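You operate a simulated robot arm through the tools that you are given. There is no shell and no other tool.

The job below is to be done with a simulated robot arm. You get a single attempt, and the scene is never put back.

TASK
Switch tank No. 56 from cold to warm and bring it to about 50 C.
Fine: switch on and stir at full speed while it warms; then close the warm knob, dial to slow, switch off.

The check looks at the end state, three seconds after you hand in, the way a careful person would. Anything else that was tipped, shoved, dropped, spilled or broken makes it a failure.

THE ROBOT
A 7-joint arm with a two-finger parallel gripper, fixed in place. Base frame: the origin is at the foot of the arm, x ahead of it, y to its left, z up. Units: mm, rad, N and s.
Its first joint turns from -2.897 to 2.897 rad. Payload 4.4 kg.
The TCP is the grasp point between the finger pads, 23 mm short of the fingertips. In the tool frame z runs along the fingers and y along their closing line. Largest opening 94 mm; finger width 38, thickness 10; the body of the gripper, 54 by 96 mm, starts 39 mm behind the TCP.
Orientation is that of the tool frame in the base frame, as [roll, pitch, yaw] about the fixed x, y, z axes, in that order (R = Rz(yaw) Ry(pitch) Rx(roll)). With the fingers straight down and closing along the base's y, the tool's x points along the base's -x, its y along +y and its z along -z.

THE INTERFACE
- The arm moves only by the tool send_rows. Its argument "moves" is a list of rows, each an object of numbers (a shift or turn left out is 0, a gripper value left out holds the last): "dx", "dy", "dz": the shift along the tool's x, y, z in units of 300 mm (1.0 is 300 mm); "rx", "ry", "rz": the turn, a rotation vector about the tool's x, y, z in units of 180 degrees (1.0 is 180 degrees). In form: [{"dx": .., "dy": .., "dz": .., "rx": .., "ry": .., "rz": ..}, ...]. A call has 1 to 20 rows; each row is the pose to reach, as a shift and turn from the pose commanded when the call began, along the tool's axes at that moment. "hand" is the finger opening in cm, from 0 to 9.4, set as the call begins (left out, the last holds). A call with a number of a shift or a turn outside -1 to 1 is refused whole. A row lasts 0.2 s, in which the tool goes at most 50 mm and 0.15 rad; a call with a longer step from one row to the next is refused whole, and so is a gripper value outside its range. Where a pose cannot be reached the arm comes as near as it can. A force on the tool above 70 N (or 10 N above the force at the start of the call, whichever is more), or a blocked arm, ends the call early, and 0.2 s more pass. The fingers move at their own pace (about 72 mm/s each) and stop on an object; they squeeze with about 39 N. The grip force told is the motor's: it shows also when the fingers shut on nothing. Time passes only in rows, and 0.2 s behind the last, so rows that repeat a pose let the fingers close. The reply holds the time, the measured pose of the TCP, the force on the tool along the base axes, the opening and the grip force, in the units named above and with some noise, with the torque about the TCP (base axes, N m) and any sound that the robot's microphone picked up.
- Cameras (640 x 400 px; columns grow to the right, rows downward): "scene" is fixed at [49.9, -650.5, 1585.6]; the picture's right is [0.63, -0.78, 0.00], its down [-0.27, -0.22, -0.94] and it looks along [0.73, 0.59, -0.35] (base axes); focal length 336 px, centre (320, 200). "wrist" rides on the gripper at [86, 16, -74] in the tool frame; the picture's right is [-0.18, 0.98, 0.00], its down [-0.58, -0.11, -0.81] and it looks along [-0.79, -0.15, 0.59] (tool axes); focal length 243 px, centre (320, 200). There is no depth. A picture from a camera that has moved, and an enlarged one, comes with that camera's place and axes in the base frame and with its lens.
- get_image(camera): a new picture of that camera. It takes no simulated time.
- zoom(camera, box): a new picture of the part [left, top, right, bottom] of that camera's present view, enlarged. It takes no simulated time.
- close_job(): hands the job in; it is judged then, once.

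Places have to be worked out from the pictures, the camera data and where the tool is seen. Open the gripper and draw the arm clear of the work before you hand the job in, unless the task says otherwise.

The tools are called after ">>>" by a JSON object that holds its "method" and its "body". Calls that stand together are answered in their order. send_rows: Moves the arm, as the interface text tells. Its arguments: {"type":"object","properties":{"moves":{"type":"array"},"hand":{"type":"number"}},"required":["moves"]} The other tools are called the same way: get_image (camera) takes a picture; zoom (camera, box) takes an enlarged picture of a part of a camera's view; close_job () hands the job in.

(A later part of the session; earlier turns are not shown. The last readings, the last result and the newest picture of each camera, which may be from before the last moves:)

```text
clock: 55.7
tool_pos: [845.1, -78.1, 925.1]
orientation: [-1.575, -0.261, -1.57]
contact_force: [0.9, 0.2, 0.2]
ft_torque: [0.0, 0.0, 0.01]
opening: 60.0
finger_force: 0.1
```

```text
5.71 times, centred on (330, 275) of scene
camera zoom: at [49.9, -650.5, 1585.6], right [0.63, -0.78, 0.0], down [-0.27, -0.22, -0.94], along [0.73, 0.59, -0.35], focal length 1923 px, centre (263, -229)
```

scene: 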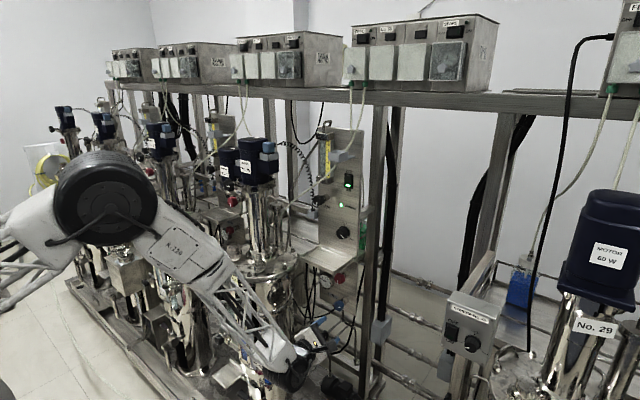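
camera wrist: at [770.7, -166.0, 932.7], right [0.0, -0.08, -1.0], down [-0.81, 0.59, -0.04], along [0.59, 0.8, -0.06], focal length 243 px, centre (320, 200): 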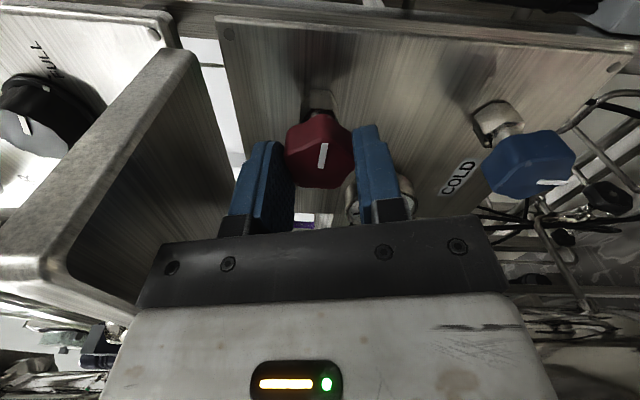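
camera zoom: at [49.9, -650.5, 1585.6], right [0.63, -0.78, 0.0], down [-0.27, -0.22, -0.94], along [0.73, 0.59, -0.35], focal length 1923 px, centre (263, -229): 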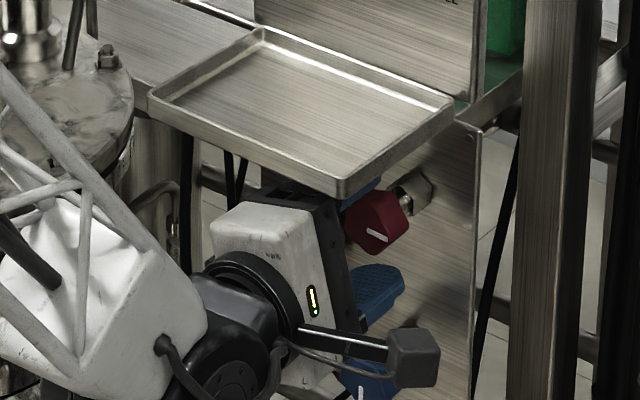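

The thermometer already reads about 25 C, so it warms fast — I should be ready to close. I wait one short row and read it closely to get the rate.

>>> {"method": "zoom", "body": {"camera": "wrist", "box": [335, 165, 395, 225]}}

>>> {"method": "send_rows", "body": {"moves": [{"rz": 0}]}}

>>> {"method": "zoom", "body": {"camera": "wrist", "box": [335, 165, 395, 225]}}

```text
6.67 times, centred on (365, 195) of wrist
camera zoom: at [770.4, -165.2, 932.3], right [0.0, -0.08, -1.0], down [-0.81, 0.59, -0.04], along [0.59, 0.8, -0.06], focal length 1618 px, centre (20, 233)
```

zoom: 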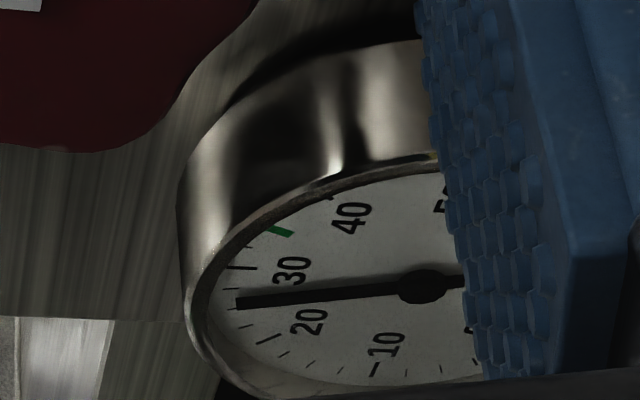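

```text
clock: 56.1
tool_pos: [845.1, -77.7, 924.3]
orientation: [-1.574, -0.262, -1.571]
contact_force: [-0.7, 0.0, 0.1]
ft_torque: [-0.02, -0.03, 0.0]
opening: 60.0
finger_force: 0.1
```

```text
6.67 times, centred on (365, 195) of wrist
camera zoom: at [770.5, -165.4, 932.6], right [0.0, -0.08, -1.0], down [-0.81, 0.59, -0.04], along [0.59, 0.8, -0.06], focal length 1618 px, centre (20, 233)
```

zoom: 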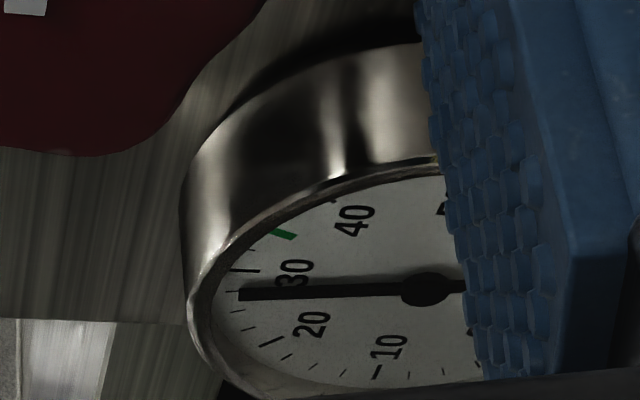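

Rate is about 2.7 C/s and it reads ~26.5 C, so roughly 8–9 s to go. I open the fingers a little wider (still under the tray) so the 40–50 range of the gauge is visible, and wait about a second.

>>> {"method": "send_rows", "body": {"moves": [{"rz": 0}, {"rz": 0}, {"rz": 0}, {"rz": 0}], "hand": 7.4}}

>>> {"method": "zoom", "body": {"camera": "wrist", "box": [335, 165, 395, 225]}}

```text
clock: 57.1
tool_pos: [846.3, -77.5, 925.2]
orientation: [-1.573, -0.262, -1.57]
contact_force: [0.2, -0.6, 0.1]
ft_torque: [-0.02, 0.0, 0.01]
opening: 74.3
finger_force: 0.0
```

```text
6.67 times, centred on (365, 195) of wrist
camera zoom: at [770.6, -165.4, 932.7], right [0.0, -0.08, -1.0], down [-0.81, 0.59, -0.04], along [0.59, 0.8, -0.06], focal length 1618 px, centre (20, 233)
```

zoom: 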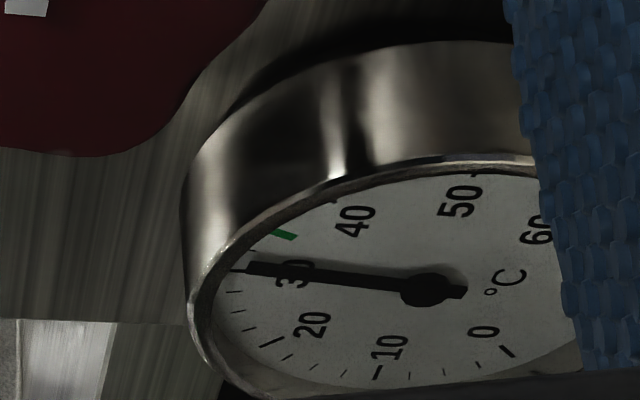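

30 C at t=57.1: about 3.2 C/s. I wait 3 s more.

>>> {"method": "send_rows", "body": {"moves": [{"rz": 0}, {"rz": 0}, {"rz": 0}, {"rz": 0}, {"rz": 0}, {"rz": 0}, {"rz": 0}, {"rz": 0}, {"rz": 0}, {"rz": 0}, {"rz": 0}, {"rz": 0}, {"rz": 0}, {"rz": 0}]}}

>>> {"method": "zoom", "body": {"camera": "wrist", "box": [335, 165, 395, 225]}}

```text
clock: 60.1
tool_pos: [845.8, -77.4, 924.8]
orientation: [-1.572, -0.263, -1.571]
contact_force: [0.9, -0.1, -0.4]
ft_torque: [0.01, 0.0, 0.0]
opening: 74.2
finger_force: 0.2
```

```text
6.67 times, centred on (365, 195) of wrist
camera zoom: at [770.6, -165.4, 932.7], right [0.0, -0.08, -1.0], down [-0.81, 0.59, -0.04], along [0.59, 0.8, -0.06], focal length 1618 px, centre (20, 233)
```

zoom: 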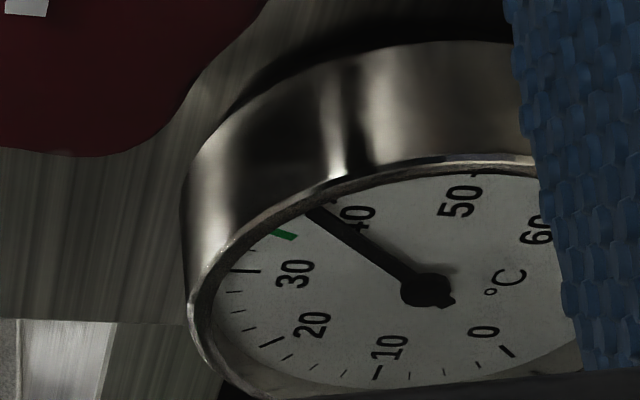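

About 38.7 C at t=60.1, still ~2.9 C/s. I grip the red knob now and turn it most of the way back (+60°), so only a short final turn remains and the gauge comes back into view beside the hand.

>>> {"method": "send_rows", "body": {"moves": [{"rz": 0}, {"rz": 0}], "hand": 0}}

>>> {"method": "send_rows", "body": {"moves": [{"rz": 0.045}, {"rz": 0.09}, {"rz": 0.135}, {"rz": 0.18}, {"rz": 0.225}, {"rz": 0.27}, {"rz": 0.31}]}}

>>> {"method": "get_image", "body": {"camera": "wrist"}}

```text
clock: 60.7
tool_pos: [845.2, -77.4, 924.8]
orientation: [-1.575, -0.261, -1.571]
contact_force: [3.5, -1.6, -2.0]
ft_torque: [0.05, -0.15, 0.05]
opening: 34.5
finger_force: 44.9
```

```text
clock: 62.3
tool_pos: [844.9, -78.3, 924.4]
orientation: [-1.572, 0.711, -1.571]
contact_force: [-8.3, 7.9, 10.7]
ft_torque: [-0.02, -0.78, 0.96]
opening: 34.2
finger_force: 44.7
```

```text
taken
camera wrist: at [770.5, -132.7, 857.3], right [0.0, 0.78, -0.62], down [-0.81, 0.37, 0.46], along [0.59, 0.5, 0.63], focal length 243 px, centre (320, 200)
```

wrist: 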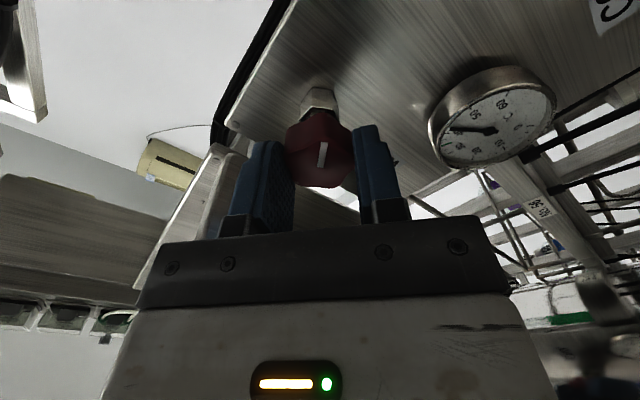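

The gauge is visible again; I zoom in to read it.

>>> {"method": "zoom", "body": {"camera": "wrist", "box": [420, 60, 560, 170]}}

```text
3.64 times, centred on (490, 115) of wrist
camera zoom: at [770.5, -132.7, 857.3], right [0.0, 0.78, -0.62], down [-0.81, 0.37, 0.46], along [0.59, 0.5, 0.63], focal length 882 px, centre (-298, 509)
```

zoom: 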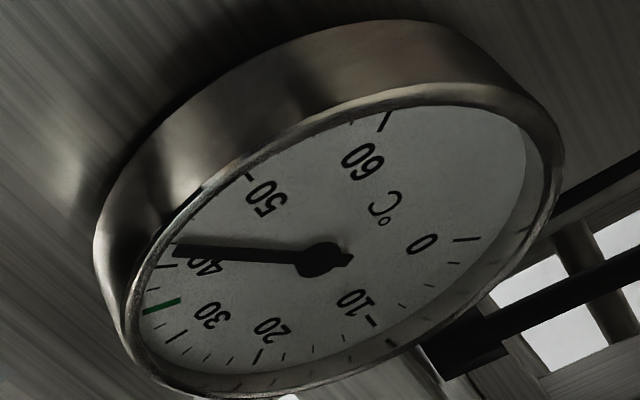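

Around 42 C at t=62.3, so the rise has slowed with the valve mostly turned back — good for fine control. I hold here 0.8 s and read again.

>>> {"method": "send_rows", "body": {"moves": [{"rz": 0}, {"rz": 0}, {"rz": 0}]}}

>>> {"method": "zoom", "body": {"camera": "wrist", "box": [420, 60, 560, 170]}}

```text
clock: 63.1
tool_pos: [844.7, -77.9, 925.7]
orientation: [-1.572, 0.712, -1.573]
contact_force: [-8.9, 12.4, 18.5]
ft_torque: [0.01, -0.81, 0.58]
opening: 34.0
finger_force: 44.9
```

```text
3.64 times, centred on (490, 115) of wrist
camera zoom: at [770.5, -132.8, 857.4], right [0.0, 0.78, -0.62], down [-0.81, 0.37, 0.46], along [0.59, 0.5, 0.63], focal length 882 px, centre (-298, 509)
```

zoom: 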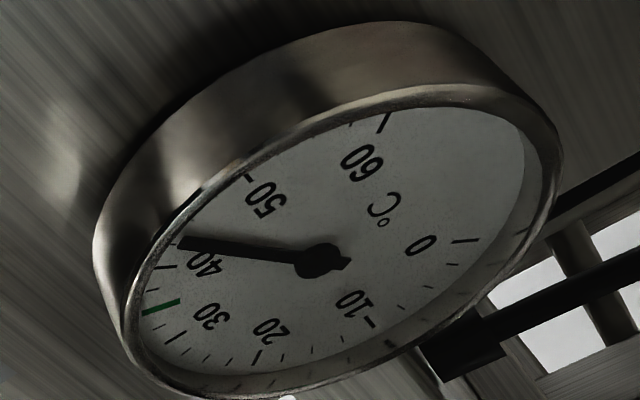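

By the gauge ticks it's ~42 C with ~0.9 C/s at this opening. I hold 4 s more.

>>> {"method": "send_rows", "body": {"moves": [{"rz": 0}, {"rz": 0}, {"rz": 0}, {"rz": 0}, {"rz": 0}, {"rz": 0}, {"rz": 0}, {"rz": 0}, {"rz": 0}, {"rz": 0}, {"rz": 0}, {"rz": 0}, {"rz": 0}, {"rz": 0}, {"rz": 0}, {"rz": 0}, {"rz": 0}, {"rz": 0}, {"rz": 0}]}}

>>> {"method": "zoom", "body": {"camera": "wrist", "box": [420, 60, 560, 170]}}

```text
clock: 67.1
tool_pos: [845.1, -78.0, 924.8]
orientation: [-1.572, 0.712, -1.571]
contact_force: [4.7, 17.7, 33.2]
ft_torque: [-0.06, -0.69, 0.32]
opening: 34.3
finger_force: 45.4
```

```text
3.64 times, centred on (490, 115) of wrist
camera zoom: at [770.5, -132.8, 857.4], right [0.0, 0.78, -0.62], down [-0.81, 0.37, 0.46], along [0.59, 0.5, 0.63], focal length 882 px, centre (-298, 509)
```

zoom: 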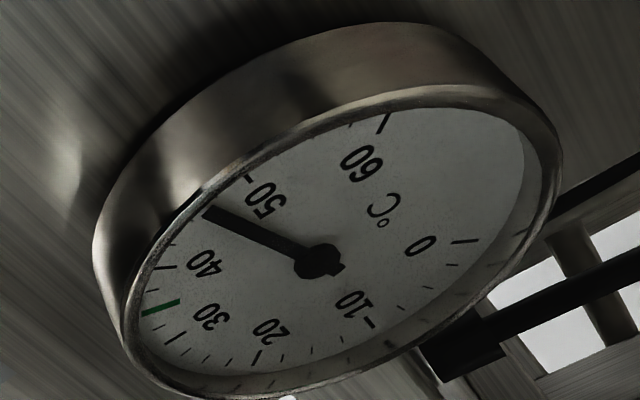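

About 45 C, rising ~0.75 C/s. I hold another ~4 s.

>>> {"method": "send_rows", "body": {"moves": [{"rz": 0}, {"rz": 0}, {"rz": 0}, {"rz": 0}, {"rz": 0}, {"rz": 0}, {"rz": 0}, {"rz": 0}, {"rz": 0}, {"rz": 0}, {"rz": 0}, {"rz": 0}, {"rz": 0}, {"rz": 0}, {"rz": 0}, {"rz": 0}, {"rz": 0}, {"rz": 0}]}}

>>> {"method": "zoom", "body": {"camera": "wrist", "box": [420, 60, 560, 170]}}

```text
clock: 70.9
tool_pos: [845.1, -77.0, 925.6]
orientation: [-1.572, 0.713, -1.572]
contact_force: [10.4, 12.9, 36.6]
ft_torque: [-0.04, -0.67, 0.3]
opening: 34.1
finger_force: 44.5
```

```text
3.64 times, centred on (490, 115) of wrist
camera zoom: at [770.5, -132.9, 857.3], right [0.0, 0.78, -0.62], down [-0.81, 0.37, 0.46], along [0.59, 0.5, 0.63], focal length 882 px, centre (-298, 509)
```

zoom: 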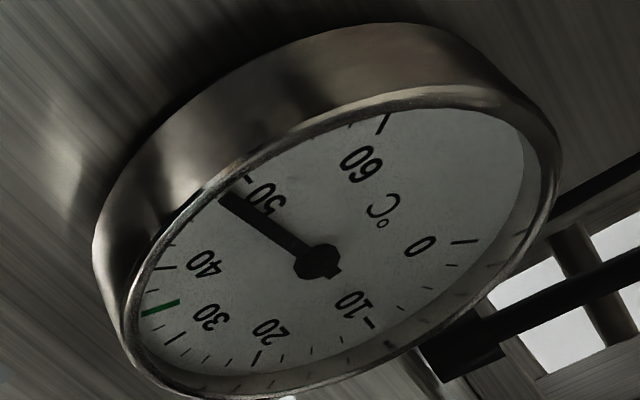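

About 47 C and slowing (~0.45 C/s). I hold another 4 s.

>>> {"method": "send_rows", "body": {"moves": [{"rz": 0}, {"rz": 0}, {"rz": 0}, {"rz": 0}, {"rz": 0}, {"rz": 0}, {"rz": 0}, {"rz": 0}, {"rz": 0}, {"rz": 0}, {"rz": 0}, {"rz": 0}, {"rz": 0}, {"rz": 0}, {"rz": 0}, {"rz": 0}, {"rz": 0}, {"rz": 0}, {"rz": 0}, {"rz": 0}]}}

>>> {"method": "zoom", "body": {"camera": "wrist", "box": [420, 60, 560, 170]}}

```text
clock: 75.1
tool_pos: [846.4, -78.1, 925.0]
orientation: [-1.573, 0.712, -1.573]
contact_force: [10.3, 8.4, 36.7]
ft_torque: [0.03, -0.65, 0.12]
opening: 34.2
finger_force: 45.0
```

```text
3.64 times, centred on (490, 115) of wrist
camera zoom: at [770.4, -133.0, 857.3], right [0.0, 0.78, -0.62], down [-0.81, 0.37, 0.46], along [0.59, 0.5, 0.63], focal length 882 px, centre (-298, 509)
```

zoom: 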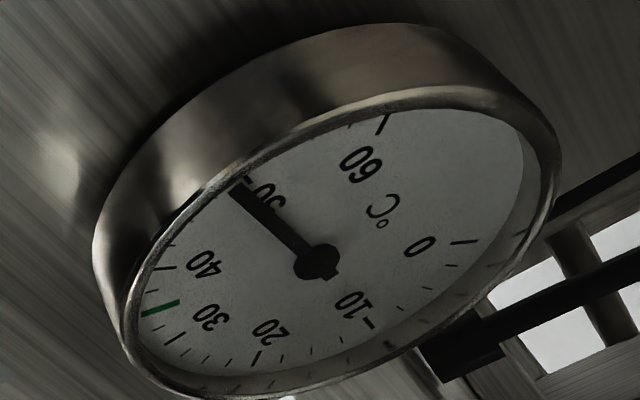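

About 48.8 C now, rising ~0.3 C/s. I hold ~2.8 s more.

>>> {"method": "send_rows", "body": {"moves": [{"rz": 0}, {"rz": 0}, {"rz": 0}, {"rz": 0}, {"rz": 0}, {"rz": 0}, {"rz": 0}, {"rz": 0}, {"rz": 0}, {"rz": 0}, {"rz": 0}, {"rz": 0}, {"rz": 0}]}}

>>> {"method": "zoom", "body": {"camera": "wrist", "box": [420, 60, 560, 170]}}

```text
clock: 77.9
tool_pos: [845.6, -78.3, 925.6]
orientation: [-1.572, 0.712, -1.574]
contact_force: [9.1, 5.8, 36.6]
ft_torque: [0.04, -0.61, 0.07]
opening: 33.9
finger_force: 44.8
```

```text
3.64 times, centred on (490, 115) of wrist
camera zoom: at [770.4, -133.0, 857.2], right [0.0, 0.78, -0.62], down [-0.81, 0.37, 0.46], along [0.59, 0.5, 0.63], focal length 882 px, centre (-298, 509)
```

zoom: 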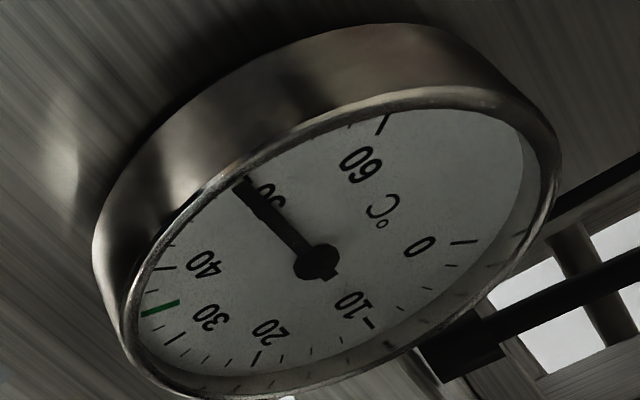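

The needle is essentially at the 50 tick (~49.5 C). I now close the warm knob with the remaining +34° turn.

>>> {"method": "send_rows", "body": {"moves": [{"rz": 0.045}, {"rz": 0.09}, {"rz": 0.135}, {"rz": 0.165}, {"rz": 0.19}]}}

>>> {"method": "get_image", "body": {"camera": "wrist"}}

>>> {"method": "zoom", "body": {"camera": "wrist", "box": [220, 80, 420, 240]}}

```text
clock: 79.1
tool_pos: [845.3, -78.4, 925.2]
orientation: [-1.583, 1.312, -1.582]
contact_force: [8.8, -8.6, 27.8]
ft_torque: [-0.74, -0.87, -0.13]
opening: 34.7
finger_force: 44.4
```

```text
taken
camera wrist: at [770.3, -85.1, 837.4], right [0.0, 1.0, -0.07], down [-0.8, 0.04, 0.59], along [0.59, 0.06, 0.8], focal length 243 px, centre (320, 200)
```

wrist: 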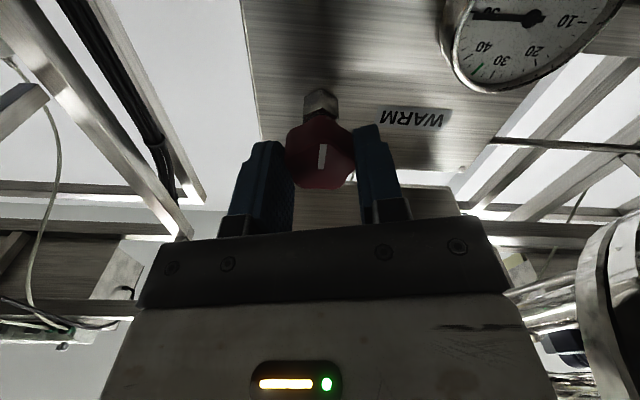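

```text
2.50 times, centred on (320, 160) of wrist
camera zoom: at [770.3, -85.1, 837.4], right [0.0, 1.0, -0.07], down [-0.8, 0.04, 0.59], along [0.59, 0.06, 0.8], focal length 606 px, centre (320, 300)
```

zoom: 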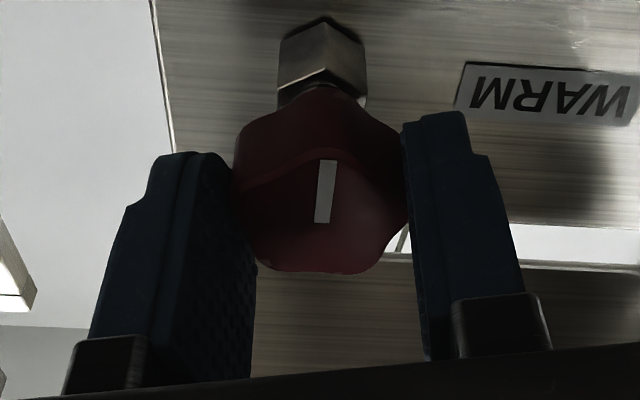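

The red pointer is back straight down with a similar end-stop torque (-0.74 N·m) as blue had. I release and check the pointer and gauge.

>>> {"method": "send_rows", "body": {"moves": [{"rz": 0}, {"rz": 0}], "hand": 6}}

>>> {"method": "zoom", "body": {"camera": "wrist", "box": [220, 80, 420, 240]}}

>>> {"method": "zoom", "body": {"camera": "wrist", "box": [430, 0, 630, 100]}}

```text
clock: 79.7
tool_pos: [844.2, -77.5, 923.2]
orientation: [-1.585, 1.31, -1.587]
contact_force: [-0.3, 0.3, 0.8]
ft_torque: [-0.01, 0.02, -0.01]
opening: 60.1
finger_force: 0.0
```

```text
2.50 times, centred on (320, 160) of wrist
camera zoom: at [769.9, -84.8, 836.9], right [0.0, 1.0, -0.08], down [-0.8, 0.05, 0.59], along [0.59, 0.06, 0.8], focal length 606 px, centre (320, 300)
```

zoom: 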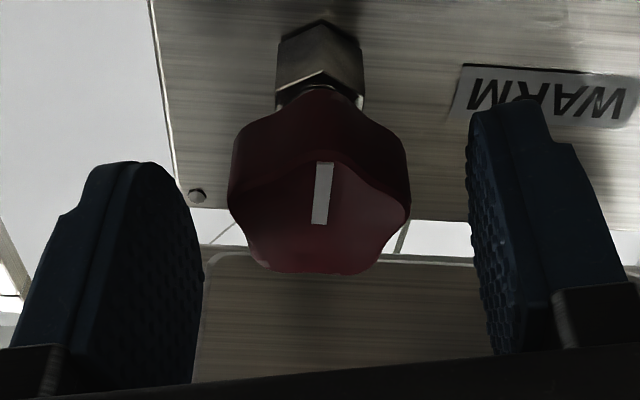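

```text
3.20 times, centred on (530, 50) of wrist
camera zoom: at [769.9, -84.8, 836.9], right [0.0, 1.0, -0.08], down [-0.8, 0.05, 0.59], along [0.59, 0.06, 0.8], focal length 776 px, centre (-352, 680)
```

zoom: 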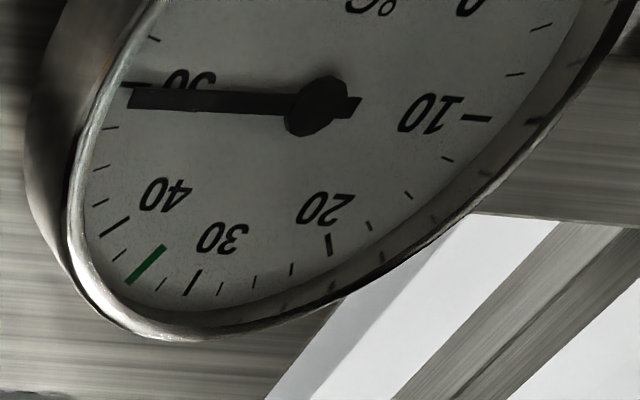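

Red is straight down (closed) and the gauge reads about 49.3 C. Next is the dial: I back straight out from under the tray, rise to the dial's height in front of it, and roll to -60°.

>>> {"method": "send_rows", "body": {"moves": [{"dz": -0.08}, {"dz": -0.16}, {"dz": -0.25}, {"dz": -0.34}, {"dz": -0.34, "dx": -0.13, "dy": -0.025}, {"dz": -0.34, "dx": -0.27, "dy": -0.05}, {"dz": -0.34, "dx": -0.4, "dy": -0.078}, {"dz": -0.34, "dx": -0.534, "dy": -0.105}, {"dz": -0.34, "dx": -0.534, "dy": -0.105, "rz": -0.042}, {"dz": -0.34, "dx": -0.534, "dy": -0.105, "rz": -0.084}, {"dz": -0.34, "dx": -0.534, "dy": -0.105, "rz": -0.126}, {"dz": -0.34, "dx": -0.534, "dy": -0.105, "rz": -0.168}, {"dz": -0.34, "dx": -0.534, "dy": -0.105, "rz": -0.21}, {"dz": -0.34, "dx": -0.534, "dy": -0.105, "rz": -0.25}, {"dz": -0.34, "dx": -0.534, "dy": -0.105, "rz": -0.25}]}}

>>> {"method": "get_image", "body": {"camera": "wrist"}}

>>> {"method": "get_image", "body": {"camera": "scene"}}

```text
clock: 82.9
tool_pos: [743.8, -66.2, 1087.3]
orientation: [-1.575, 0.523, -1.572]
contact_force: [0.8, 0.3, -0.7]
ft_torque: [0.01, 0.01, -0.02]
opening: 59.9
finger_force: 0.0
```

```text
taken
camera wrist: at [669.5, -133.1, 1031.2], right [0.0, 0.65, -0.76], down [-0.81, 0.45, 0.39], along [0.59, 0.61, 0.52], focal length 243 px, centre (320, 200)
```

wrist: 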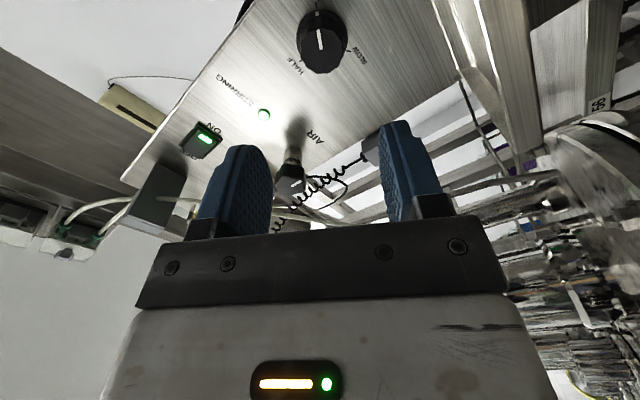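

```text
taken
```

scene: 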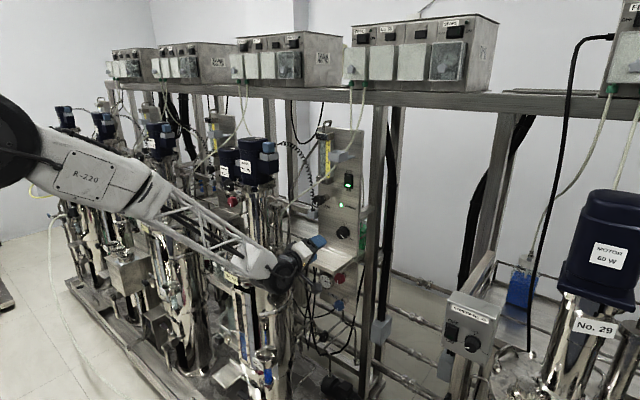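

In place before the dial. From the scene camera I check the gauge and both valve knobs before going on.

>>> {"method": "zoom", "body": {"camera": "scene", "box": [305, 255, 365, 320]}}

>>> {"method": "send_rows", "body": {"moves": [{"dz": 0.08, "dy": 0.003}, {"dz": 0.16, "dy": 0.005}, {"dz": 0.24, "dy": 0.005}, {"dz": 0.32, "dy": 0.005}, {"dz": 0.38, "dy": 0.005}, {"dz": 0.416, "dy": 0.005}, {"dz": 0.416, "dy": 0.005}]}}

>>> {"method": "zoom", "body": {"camera": "wrist", "box": [220, 60, 420, 220]}}

```text
6.15 times, centred on (335, 288) of scene
camera zoom: at [49.9, -650.5, 1585.6], right [0.63, -0.78, 0.0], down [-0.27, -0.22, -0.94], along [0.73, 0.59, -0.35], focal length 2071 px, centre (228, -338)
```

zoom: 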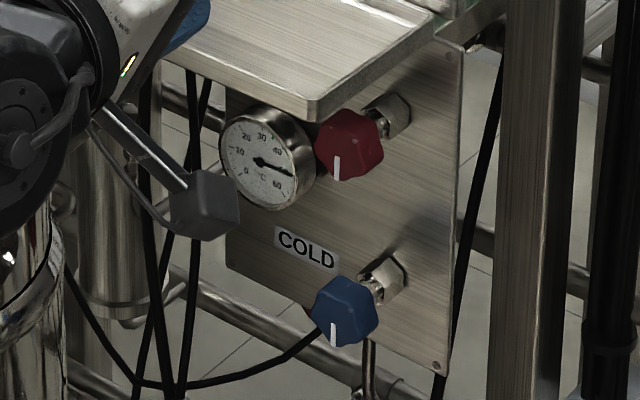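

```text
clock: 84.5
tool_pos: [868.8, -66.1, 1085.7]
orientation: [-1.574, 0.524, -1.574]
contact_force: [0.9, 0.3, -0.6]
ft_torque: [0.02, -0.06, -0.02]
opening: 60.1
finger_force: 0.0
```

```text
2.50 times, centred on (320, 140) of wrist
camera zoom: at [794.0, -133.2, 1029.4], right [0.0, 0.65, -0.76], down [-0.81, 0.45, 0.39], along [0.59, 0.61, 0.52], focal length 606 px, centre (320, 350)
```

zoom: 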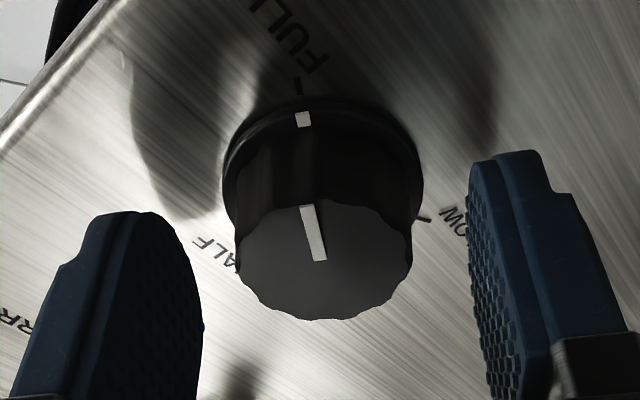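

Both valve pointers are down and the gauge holds near 50. The dial is centred; I grip and turn -80° (anticlockwise), the first of three such turns.

>>> {"method": "send_rows", "body": {"moves": [{"rz": 0}, {"rz": 0}, {"rz": 0}], "hand": 0}}

>>> {"method": "send_rows", "body": {"moves": [{"rz": -0.04}, {"rz": -0.08}, {"rz": -0.12}, {"rz": -0.16}, {"rz": -0.2}, {"rz": -0.24}, {"rz": -0.28}, {"rz": -0.32}, {"rz": -0.36}, {"rz": -0.4}, {"rz": -0.444}, {"rz": -0.444}]}}

>>> {"method": "send_rows", "body": {"moves": [{"rz": 0}, {"rz": 0}], "hand": 6}}

>>> {"method": "zoom", "body": {"camera": "wrist", "box": [220, 60, 420, 220]}}

```text
clock: 85.3
tool_pos: [869.2, -66.5, 1084.6]
orientation: [-1.574, 0.522, -1.573]
contact_force: [5.6, 6.0, -7.0]
ft_torque: [0.04, 0.14, 0.15]
opening: 36.4
finger_force: 44.3
```

```text
clock: 87.9
tool_pos: [868.3, -66.0, 1084.3]
orientation: [-1.577, -0.872, -1.566]
contact_force: [-14.9, -3.8, -30.6]
ft_torque: [0.0, 0.78, -0.05]
opening: 36.6
finger_force: 45.7
```

```text
clock: 88.5
tool_pos: [869.8, -65.4, 1086.7]
orientation: [-1.573, -0.872, -1.571]
contact_force: [0.0, -0.5, -0.4]
ft_torque: [0.04, 0.01, 0.0]
opening: 59.7
finger_force: 0.1
```

```text
2.50 times, centred on (320, 140) of wrist
camera zoom: at [794.6, -133.9, 1144.1], right [0.0, -0.63, -0.77], down [-0.81, 0.46, -0.37], along [0.59, 0.62, -0.51], focal length 606 px, centre (320, 350)
```

zoom: 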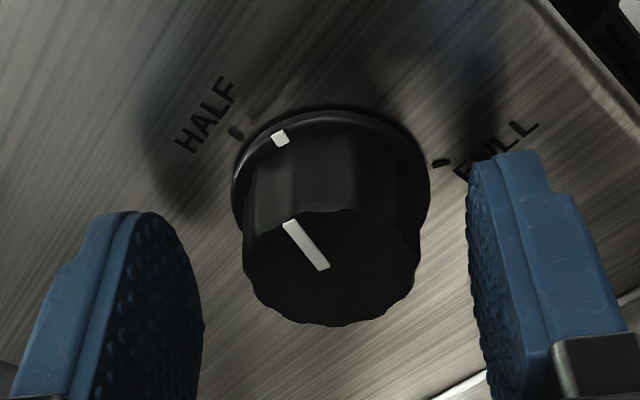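

The dial is now ~22° clockwise of HALF, so ~142° remain to SLOW. I roll the open hand back +71°, recentring ~2 mm.

>>> {"method": "send_rows", "body": {"moves": [{"rz": 0.04, "dy": 0.004}, {"rz": 0.08, "dy": 0.0072, "dx": -0.0013}, {"rz": 0.12, "dy": 0.0072, "dx": -0.0013}, {"rz": 0.16, "dy": 0.0072, "dx": -0.0013}, {"rz": 0.2, "dy": 0.0072, "dx": -0.0013}, {"rz": 0.24, "dy": 0.0072, "dx": -0.0013}, {"rz": 0.28, "dy": 0.0072, "dx": -0.0013}, {"rz": 0.32, "dy": 0.0072, "dx": -0.0013}, {"rz": 0.36, "dy": 0.0072, "dx": -0.0013}, {"rz": 0.3944, "dy": 0.0072, "dx": -0.0013}, {"rz": 0.3944, "dy": 0.0072, "dx": -0.0013}]}}

>>> {"method": "zoom", "body": {"camera": "wrist", "box": [220, 60, 420, 220]}}

```text
clock: 90.9
tool_pos: [868.9, -67.4, 1084.8]
orientation: [-1.571, 0.369, -1.573]
contact_force: [1.1, -0.2, -1.2]
ft_torque: [-0.01, 0.01, 0.0]
opening: 60.2
finger_force: 0.2
```

```text
2.50 times, centred on (320, 140) of wrist
camera zoom: at [794.0, -142.3, 1039.2], right [0.0, 0.53, -0.85], down [-0.81, 0.5, 0.31], along [0.59, 0.69, 0.42], focal length 606 px, centre (320, 350)
```

zoom: 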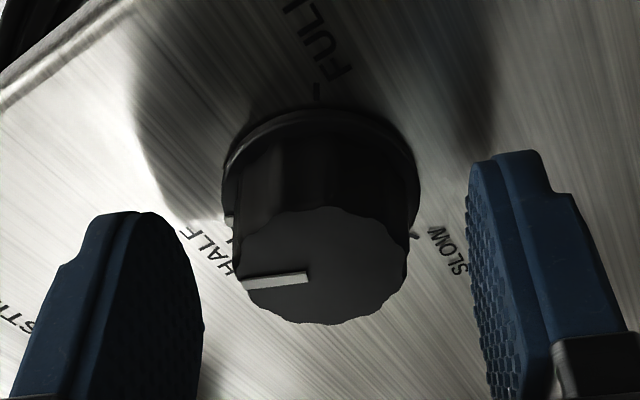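

Centred; pointer ~24° from HALF. I grip and turn -71°, then release and measure.

>>> {"method": "send_rows", "body": {"moves": [{"rz": 0}, {"rz": 0}, {"rz": 0}], "hand": 0}}

>>> {"method": "send_rows", "body": {"moves": [{"rz": -0.04}, {"rz": -0.08}, {"rz": -0.12}, {"rz": -0.16}, {"rz": -0.2}, {"rz": -0.24}, {"rz": -0.28}, {"rz": -0.32}, {"rz": -0.36}, {"rz": -0.3944}, {"rz": -0.3944}]}}

>>> {"method": "send_rows", "body": {"moves": [{"rz": 0}, {"rz": 0}], "hand": 6}}

>>> {"method": "zoom", "body": {"camera": "wrist", "box": [220, 60, 420, 220]}}

```text
clock: 91.7
tool_pos: [868.8, -67.3, 1085.1]
orientation: [-1.575, 0.367, -1.573]
contact_force: [0.3, -0.7, -0.8]
ft_torque: [-0.02, 0.03, -0.05]
opening: 36.6
finger_force: 44.9
```

```text
clock: 94.1
tool_pos: [868.7, -66.6, 1086.1]
orientation: [-1.573, -0.872, -1.571]
contact_force: [-39.7, 10.2, 24.4]
ft_torque: [0.04, -0.72, 0.33]
opening: 36.9
finger_force: 45.7
```

```text
clock: 94.7
tool_pos: [869.5, -67.0, 1083.9]
orientation: [-1.576, -0.873, -1.567]
contact_force: [0.4, 0.2, -0.6]
ft_torque: [0.01, -0.03, 0.03]
opening: 59.7
finger_force: 0.0
```

```text
2.50 times, centred on (320, 140) of wrist
camera zoom: at [794.8, -135.7, 1140.7], right [0.0, -0.63, -0.77], down [-0.81, 0.46, -0.37], along [0.59, 0.62, -0.51], focal length 606 px, centre (320, 350)
```

zoom: 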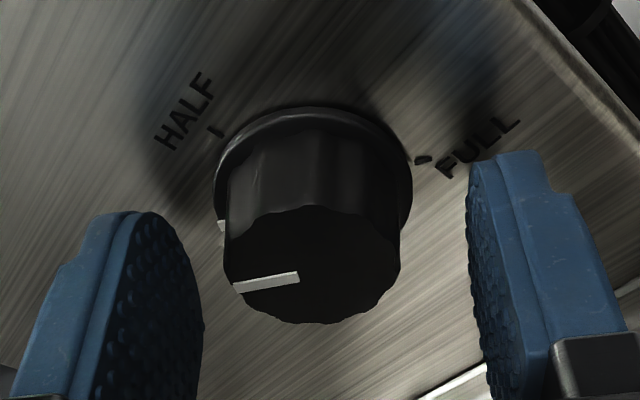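

The dial is now ~53° anticlockwise of HALF, leaving ~66° to SLOW. I roll back +66° with a ~2 mm recentring.

>>> {"method": "send_rows", "body": {"moves": [{"rz": 0.037, "dy": -0.003}, {"rz": 0.074, "dy": -0.0058, "dx": 0.0012}, {"rz": 0.111, "dy": -0.0058, "dx": 0.0012}, {"rz": 0.148, "dy": -0.0058, "dx": 0.0012}, {"rz": 0.185, "dy": -0.0058, "dx": 0.0012}, {"rz": 0.222, "dy": -0.0058, "dx": 0.0012}, {"rz": 0.259, "dy": -0.0058, "dx": 0.0012}, {"rz": 0.296, "dy": -0.0058, "dx": 0.0012}, {"rz": 0.333, "dy": -0.0058, "dx": 0.0012}, {"rz": 0.369, "dy": -0.0058, "dx": 0.0012}, {"rz": 0.369, "dy": -0.0058, "dx": 0.0012}]}}

>>> {"method": "zoom", "body": {"camera": "wrist", "box": [220, 60, 420, 220]}}

```text
clock: 97.1
tool_pos: [868.9, -67.3, 1086.6]
orientation: [-1.572, 0.288, -1.573]
contact_force: [0.1, 0.3, -0.5]
ft_torque: [0.0, -0.02, -0.01]
opening: 60.0
finger_force: 0.0
```

```text
2.50 times, centred on (320, 140) of wrist
camera zoom: at [794.4, -144.9, 1046.3], right [0.0, 0.46, -0.89], down [-0.81, 0.53, 0.27], along [0.59, 0.72, 0.37], focal length 606 px, centre (320, 350)
```

zoom: 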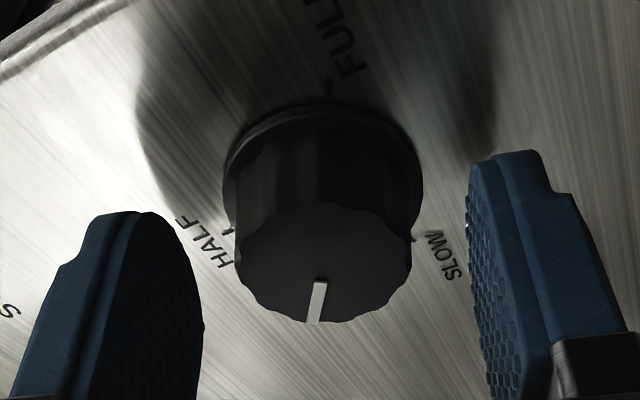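

Centred; the pointer is ~55° anticlockwise of HALF. I grip and turn -64°, then release and check against the SLOW tick.

>>> {"method": "send_rows", "body": {"moves": [{"rz": 0}, {"rz": 0}, {"rz": 0}], "hand": 0}}

>>> {"method": "send_rows", "body": {"moves": [{"rz": -0.04}, {"rz": -0.08}, {"rz": -0.12}, {"rz": -0.16}, {"rz": -0.2}, {"rz": -0.24}, {"rz": -0.28}, {"rz": -0.32}, {"rz": -0.356}, {"rz": -0.356}]}}

>>> {"method": "send_rows", "body": {"moves": [{"rz": 0}, {"rz": 0}], "hand": 6}}

>>> {"method": "zoom", "body": {"camera": "wrist", "box": [220, 60, 420, 220]}}

```text
clock: 97.9
tool_pos: [868.9, -66.3, 1085.5]
orientation: [-1.574, 0.288, -1.572]
contact_force: [4.0, 3.9, -7.0]
ft_torque: [0.03, 0.16, 0.15]
opening: 36.6
finger_force: 45.0
```

```text
clock: 100.1
tool_pos: [868.3, -66.2, 1085.7]
orientation: [-1.576, -0.832, -1.568]
contact_force: [5.3, 5.0, -18.1]
ft_torque: [-0.06, 0.37, 0.0]
opening: 36.5
finger_force: 44.4
```

```text
clock: 100.7
tool_pos: [868.8, -65.9, 1086.5]
orientation: [-1.572, -0.831, -1.569]
contact_force: [0.2, 0.4, 0.1]
ft_torque: [-0.01, 0.0, -0.03]
opening: 59.9
finger_force: 0.1
```

```text
2.50 times, centred on (320, 140) of wrist
camera zoom: at [794.1, -137.0, 1140.4], right [0.0, -0.6, -0.8], down [-0.81, 0.47, -0.35], along [0.59, 0.64, -0.49], focal length 606 px, centre (320, 350)
```

zoom: 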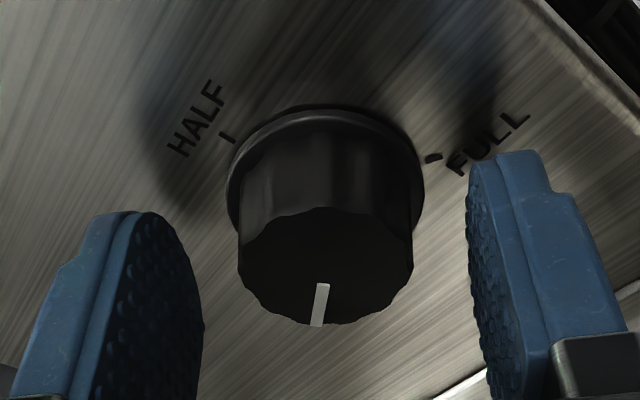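

The pointer measures ~120.6° anticlockwise of HALF — at SLOW. Now I retreat, close the fingers, and move up to stand off in front of the rocker's upper (OFF) half, rolling back to -90°.

>>> {"method": "send_rows", "body": {"moves": [{"dz": -0.08}, {"dz": -0.16}, {"dz": -0.23}, {"dz": -0.23, "dx": 0.1, "dy": -0.075, "rz": 0.035}, {"dz": -0.23, "dx": 0.2, "dy": -0.15, "rz": 0.07}, {"dz": -0.23, "dx": 0.31, "dy": -0.23, "rz": 0.105}, {"dz": -0.23, "dx": 0.42, "dy": -0.31, "rz": 0.14}, {"dz": -0.23, "dx": 0.522, "dy": -0.385, "rz": 0.175}, {"dz": -0.23, "dx": 0.522, "dy": -0.385, "rz": 0.21}, {"dz": -0.23, "dx": 0.522, "dy": -0.385, "rz": 0.245}, {"dz": -0.23, "dx": 0.522, "dy": -0.385, "rz": 0.2645}, {"dz": -0.23, "dx": 0.522, "dy": -0.385, "rz": 0.2645}], "hand": 6}}

>>> {"method": "get_image", "body": {"camera": "wrist"}}

>>> {"method": "zoom", "body": {"camera": "scene", "box": [300, 110, 380, 330]}}

>>> {"method": "zoom", "body": {"camera": "scene", "box": [320, 205, 370, 255]}}

```text
clock: 103.3
tool_pos: [801.4, -86.8, 1279.1]
orientation: [-1.572, 0.003, -1.57]
contact_force: [-0.6, 0.2, 0.3]
ft_torque: [0.0, 0.01, 0.0]
opening: 59.8
finger_force: 0.1
```

```text
taken
camera wrist: at [725.6, -173.2, 1264.0], right [0.0, 0.19, -0.98], down [-0.81, 0.58, 0.11], along [0.59, 0.79, 0.15], focal length 243 px, centre (320, 200)
```

wrist: 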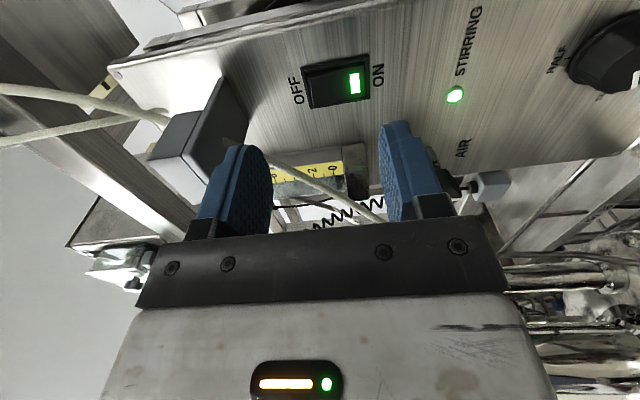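

```text
1.82 times, centred on (340, 220) of scene
camera zoom: at [49.9, -650.5, 1585.6], right [0.63, -0.78, 0.0], down [-0.27, -0.22, -0.94], along [0.73, 0.59, -0.35], focal length 612 px, centre (284, 164)
```

zoom: 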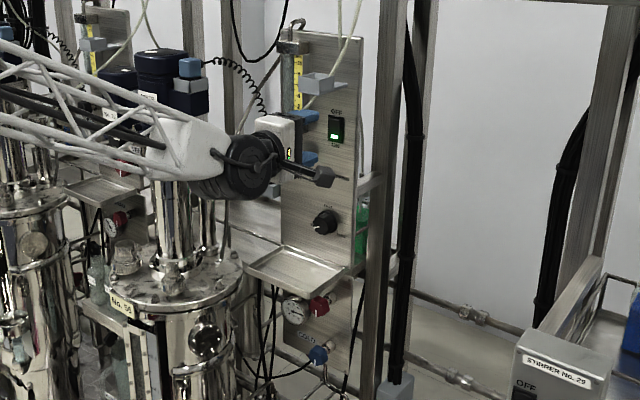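

```text
8.00 times, centred on (345, 230) of scene
camera zoom: at [49.9, -650.5, 1585.6], right [0.63, -0.78, 0.0], down [-0.27, -0.22, -0.94], along [0.73, 0.59, -0.35], focal length 2692 px, centre (120, -40)
```

zoom: 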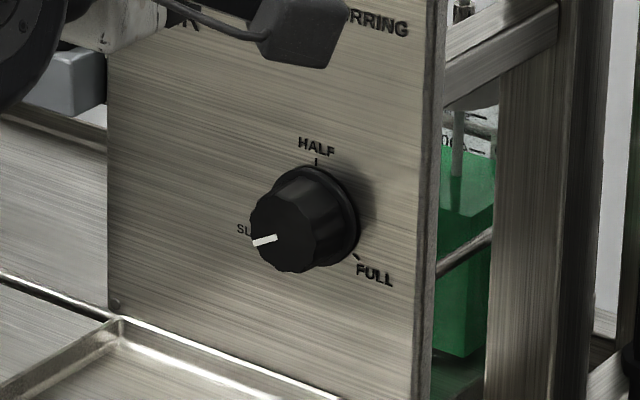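

The dial's pointer is on SLOW in the scene view, and the rocker/lamp are lit ON. The tool axis lands ~10 mm below the rocker's OFF edge, as wanted; I close the fingers here, then advance 60 mm.

>>> {"method": "send_rows", "body": {"moves": [{"dz": 0}, {"dz": 0}, {"dz": 0}], "hand": 0}}

>>> {"method": "send_rows", "body": {"moves": [{"dz": 0.05}, {"dz": 0.1}, {"dz": 0.15}, {"dz": 0.19}, {"dz": 0.21}, {"dz": 0.21}]}}

>>> {"method": "get_image", "body": {"camera": "wrist"}}

>>> {"method": "zoom", "body": {"camera": "wrist", "box": [230, 60, 430, 220]}}

>>> {"method": "zoom", "body": {"camera": "scene", "box": [290, 110, 390, 230]}}

```text
clock: 104.1
tool_pos: [800.5, -86.9, 1279.6]
orientation: [-1.572, 0.001, -1.569]
contact_force: [-0.4, 0.2, 0.7]
ft_torque: [-0.02, -0.04, 0.0]
opening: 0.1
finger_force: 38.7
```

```text
clock: 105.5
tool_pos: [862.5, -87.7, 1280.1]
orientation: [-1.572, 0.0, -1.571]
contact_force: [-0.9, 0.4, 0.2]
ft_torque: [-0.01, 0.04, 0.01]
opening: 0.1
finger_force: 39.1
```

```text
taken
camera wrist: at [788.3, -174.1, 1264.1], right [0.0, 0.18, -0.98], down [-0.81, 0.58, 0.11], along [0.59, 0.79, 0.15], focal length 243 px, centre (320, 200)
```

wrist: 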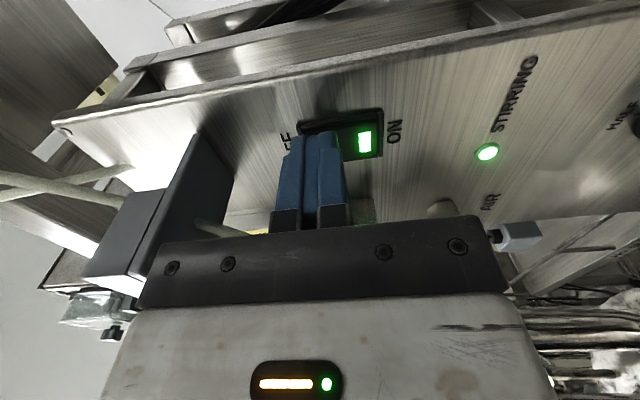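

```text
2.50 times, centred on (330, 140) of wrist
camera zoom: at [788.3, -174.1, 1264.1], right [0.0, 0.18, -0.98], down [-0.81, 0.58, 0.11], along [0.59, 0.79, 0.15], focal length 606 px, centre (295, 350)
```

zoom: 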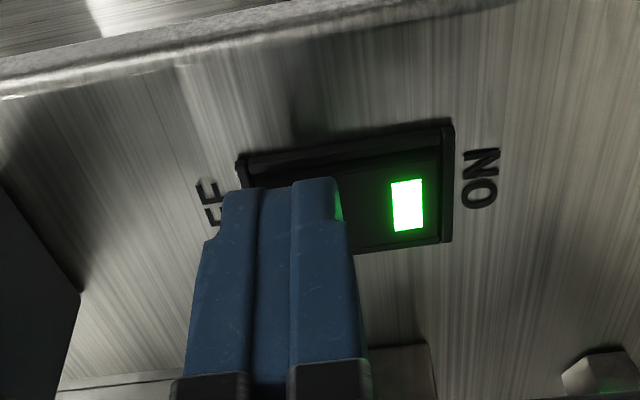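

```text
3.33 times, centred on (340, 170) of scene
camera zoom: at [49.9, -650.5, 1585.6], right [0.63, -0.78, 0.0], down [-0.27, -0.22, -0.94], along [0.73, 0.59, -0.35], focal length 1122 px, centre (253, 300)
```

zoom: 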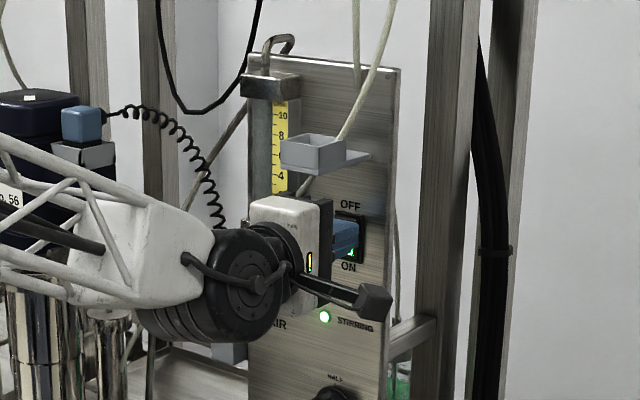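

Tips are ~12 mm from the rocker's OFF half with no contact elsewhere. I lower 1.5 mm and press forward in small steps, listening for the click.

>>> {"method": "send_rows", "body": {"moves": [{"dz": 0.008, "dy": 0.005}, {"dz": 0.016, "dy": 0.005}, {"dz": 0.024, "dy": 0.005}, {"dz": 0.03, "dy": 0.005}, {"dz": 0.036, "dy": 0.005}, {"dz": 0.042, "dy": 0.005}, {"dz": 0.048, "dy": 0.005}]}}

>>> {"method": "zoom", "body": {"camera": "wrist", "box": [230, 60, 430, 220]}}

```text
clock: 107.0
tool_pos: [873.6, -86.6, 1278.0]
orientation: [-1.574, -0.001, -1.571]
contact_force: [-47.5, 4.1, 1.2]
ft_torque: [0.07, 0.38, 0.44]
opening: 0.0
finger_force: 39.8
heard: click
stopped in row 7: the force on the tool passed its limit at 82 N (the readings are from after the stop); the commanded pose is now the measured one
```

```text
2.50 times, centred on (330, 140) of wrist
camera zoom: at [798.0, -173.7, 1262.9], right [0.0, 0.18, -0.98], down [-0.81, 0.58, 0.11], along [0.59, 0.79, 0.15], focal length 606 px, centre (295, 350)
```

zoom: 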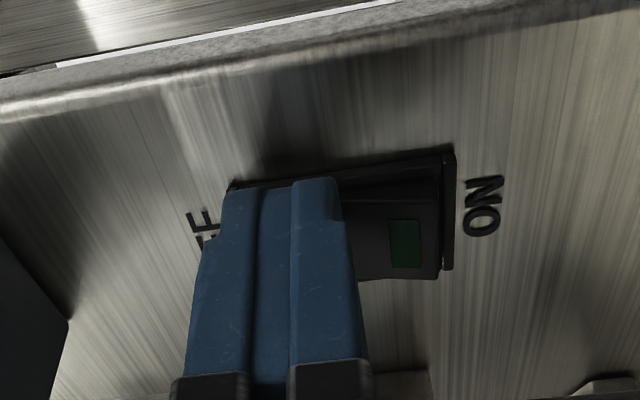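

Click heard and the rocker's light is out. I back straight off, then move aside to the -y side, and open the gripper there.

>>> {"method": "send_rows", "body": {"moves": [{"dz": -0.08}, {"dz": -0.2}, {"dz": -0.34}, {"dz": -0.44}, {"dz": -0.5, "dx": 0.1}, {"dz": -0.55, "dx": 0.24}, {"dz": -0.6, "dx": 0.38}, {"dz": -0.65, "dx": 0.5}, {"dz": -0.65, "dx": 0.5}]}}

>>> {"method": "zoom", "body": {"camera": "scene", "box": [300, 120, 370, 250]}}

>>> {"method": "zoom", "body": {"camera": "scene", "box": [305, 255, 365, 320]}}

>>> {"method": "get_image", "body": {"camera": "wrist"}}

```text
clock: 109.0
tool_pos: [678.0, -239.4, 1277.0]
orientation: [-1.576, 0.001, -1.57]
contact_force: [0.1, -0.4, -0.3]
ft_torque: [0.03, 0.0, -0.02]
opening: 0.4
finger_force: 38.9
```

```text
3.08 times, centred on (335, 185) of scene
camera zoom: at [49.9, -650.5, 1585.6], right [0.63, -0.78, 0.0], down [-0.27, -0.22, -0.94], along [0.73, 0.59, -0.35], focal length 1035 px, centre (274, 246)
```

zoom: 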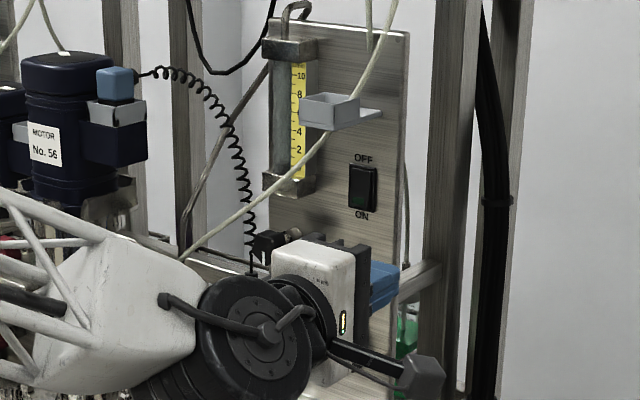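

```text
6.15 times, centred on (335, 288) of scene
camera zoom: at [49.9, -650.5, 1585.6], right [0.63, -0.78, 0.0], down [-0.27, -0.22, -0.94], along [0.73, 0.59, -0.35], focal length 2071 px, centre (228, -338)
```

zoom: 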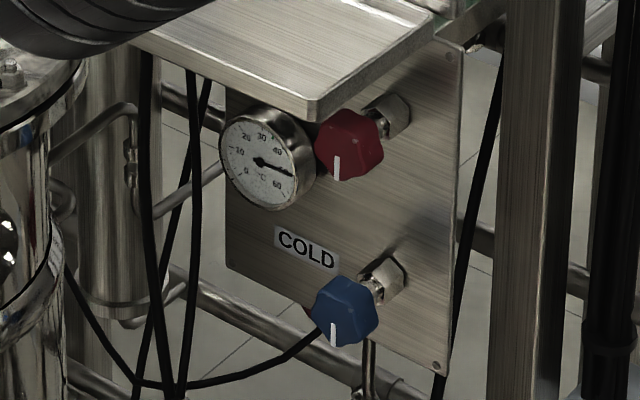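

```text
taken
camera wrist: at [603.2, -325.4, 1260.8], right [0.0, 0.18, -0.98], down [-0.81, 0.58, 0.11], along [0.59, 0.79, 0.15], focal length 243 px, centre (320, 200)
```

wrist: 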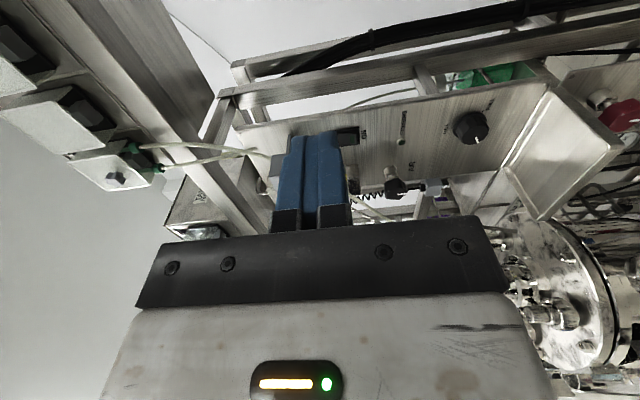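

Everything looks right so far. I draw the arm further clear with the gripper open, then zoom on the gauge, the lamp, and the dial.

>>> {"method": "send_rows", "body": {"moves": [{"dz": -0.1, "dx": 0.08}, {"dz": -0.2, "dx": 0.16}, {"dz": -0.3, "dx": 0.24}, {"dz": -0.36, "dx": 0.3}, {"dz": -0.36, "dx": 0.3}], "hand": 9.4}}

>>> {"method": "zoom", "body": {"camera": "scene", "box": [315, 265, 350, 295]}}

>>> {"method": "zoom", "body": {"camera": "scene", "box": [310, 160, 370, 260]}}

>>> {"method": "get_image", "body": {"camera": "scene"}}

```text
clock: 110.3
tool_pos: [588.9, -294.7, 1277.2]
orientation: [-1.573, -0.001, -1.514]
contact_force: [0.3, 0.0, 0.0]
ft_torque: [0.02, 0.02, -0.01]
opening: 94.0
finger_force: 0.1
stopped in row 5: the arm was blocked; the commanded pose is now the measured one
```

```text
13.33 times, centred on (332, 280) of scene
camera zoom: at [49.9, -650.5, 1585.6], right [0.63, -0.78, 0.0], down [-0.27, -0.22, -0.94], along [0.73, 0.59, -0.35], focal length 4486 px, centre (153, -867)
```

zoom: 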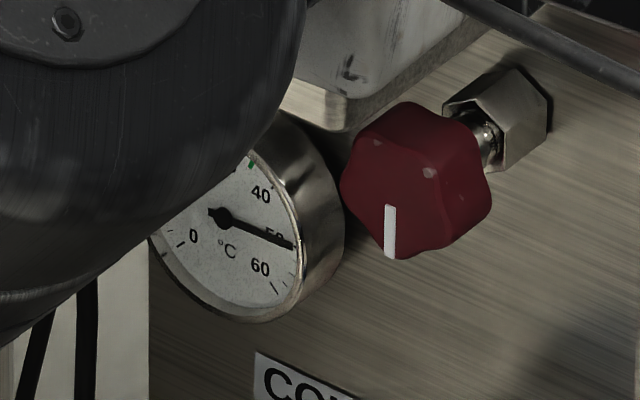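

```text
4.00 times, centred on (340, 210) of scene
camera zoom: at [49.9, -650.5, 1585.6], right [0.63, -0.78, 0.0], down [-0.27, -0.22, -0.94], along [0.73, 0.59, -0.35], focal length 1346 px, centre (240, 160)
```

zoom: 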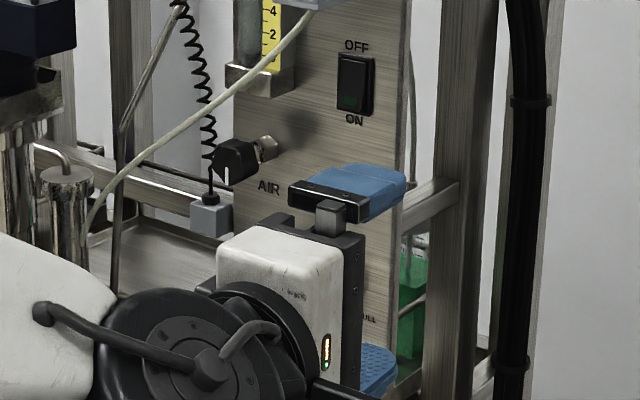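

```text
taken
```

scene: 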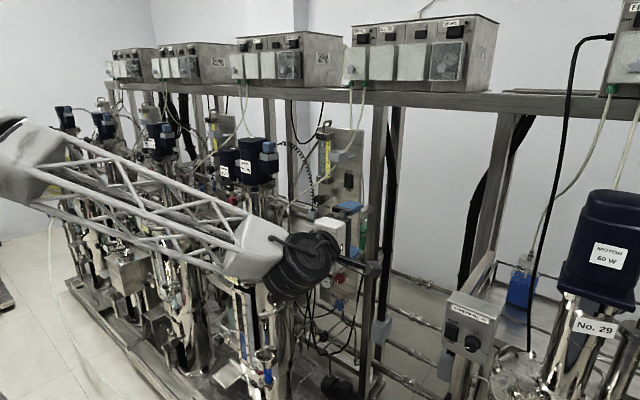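

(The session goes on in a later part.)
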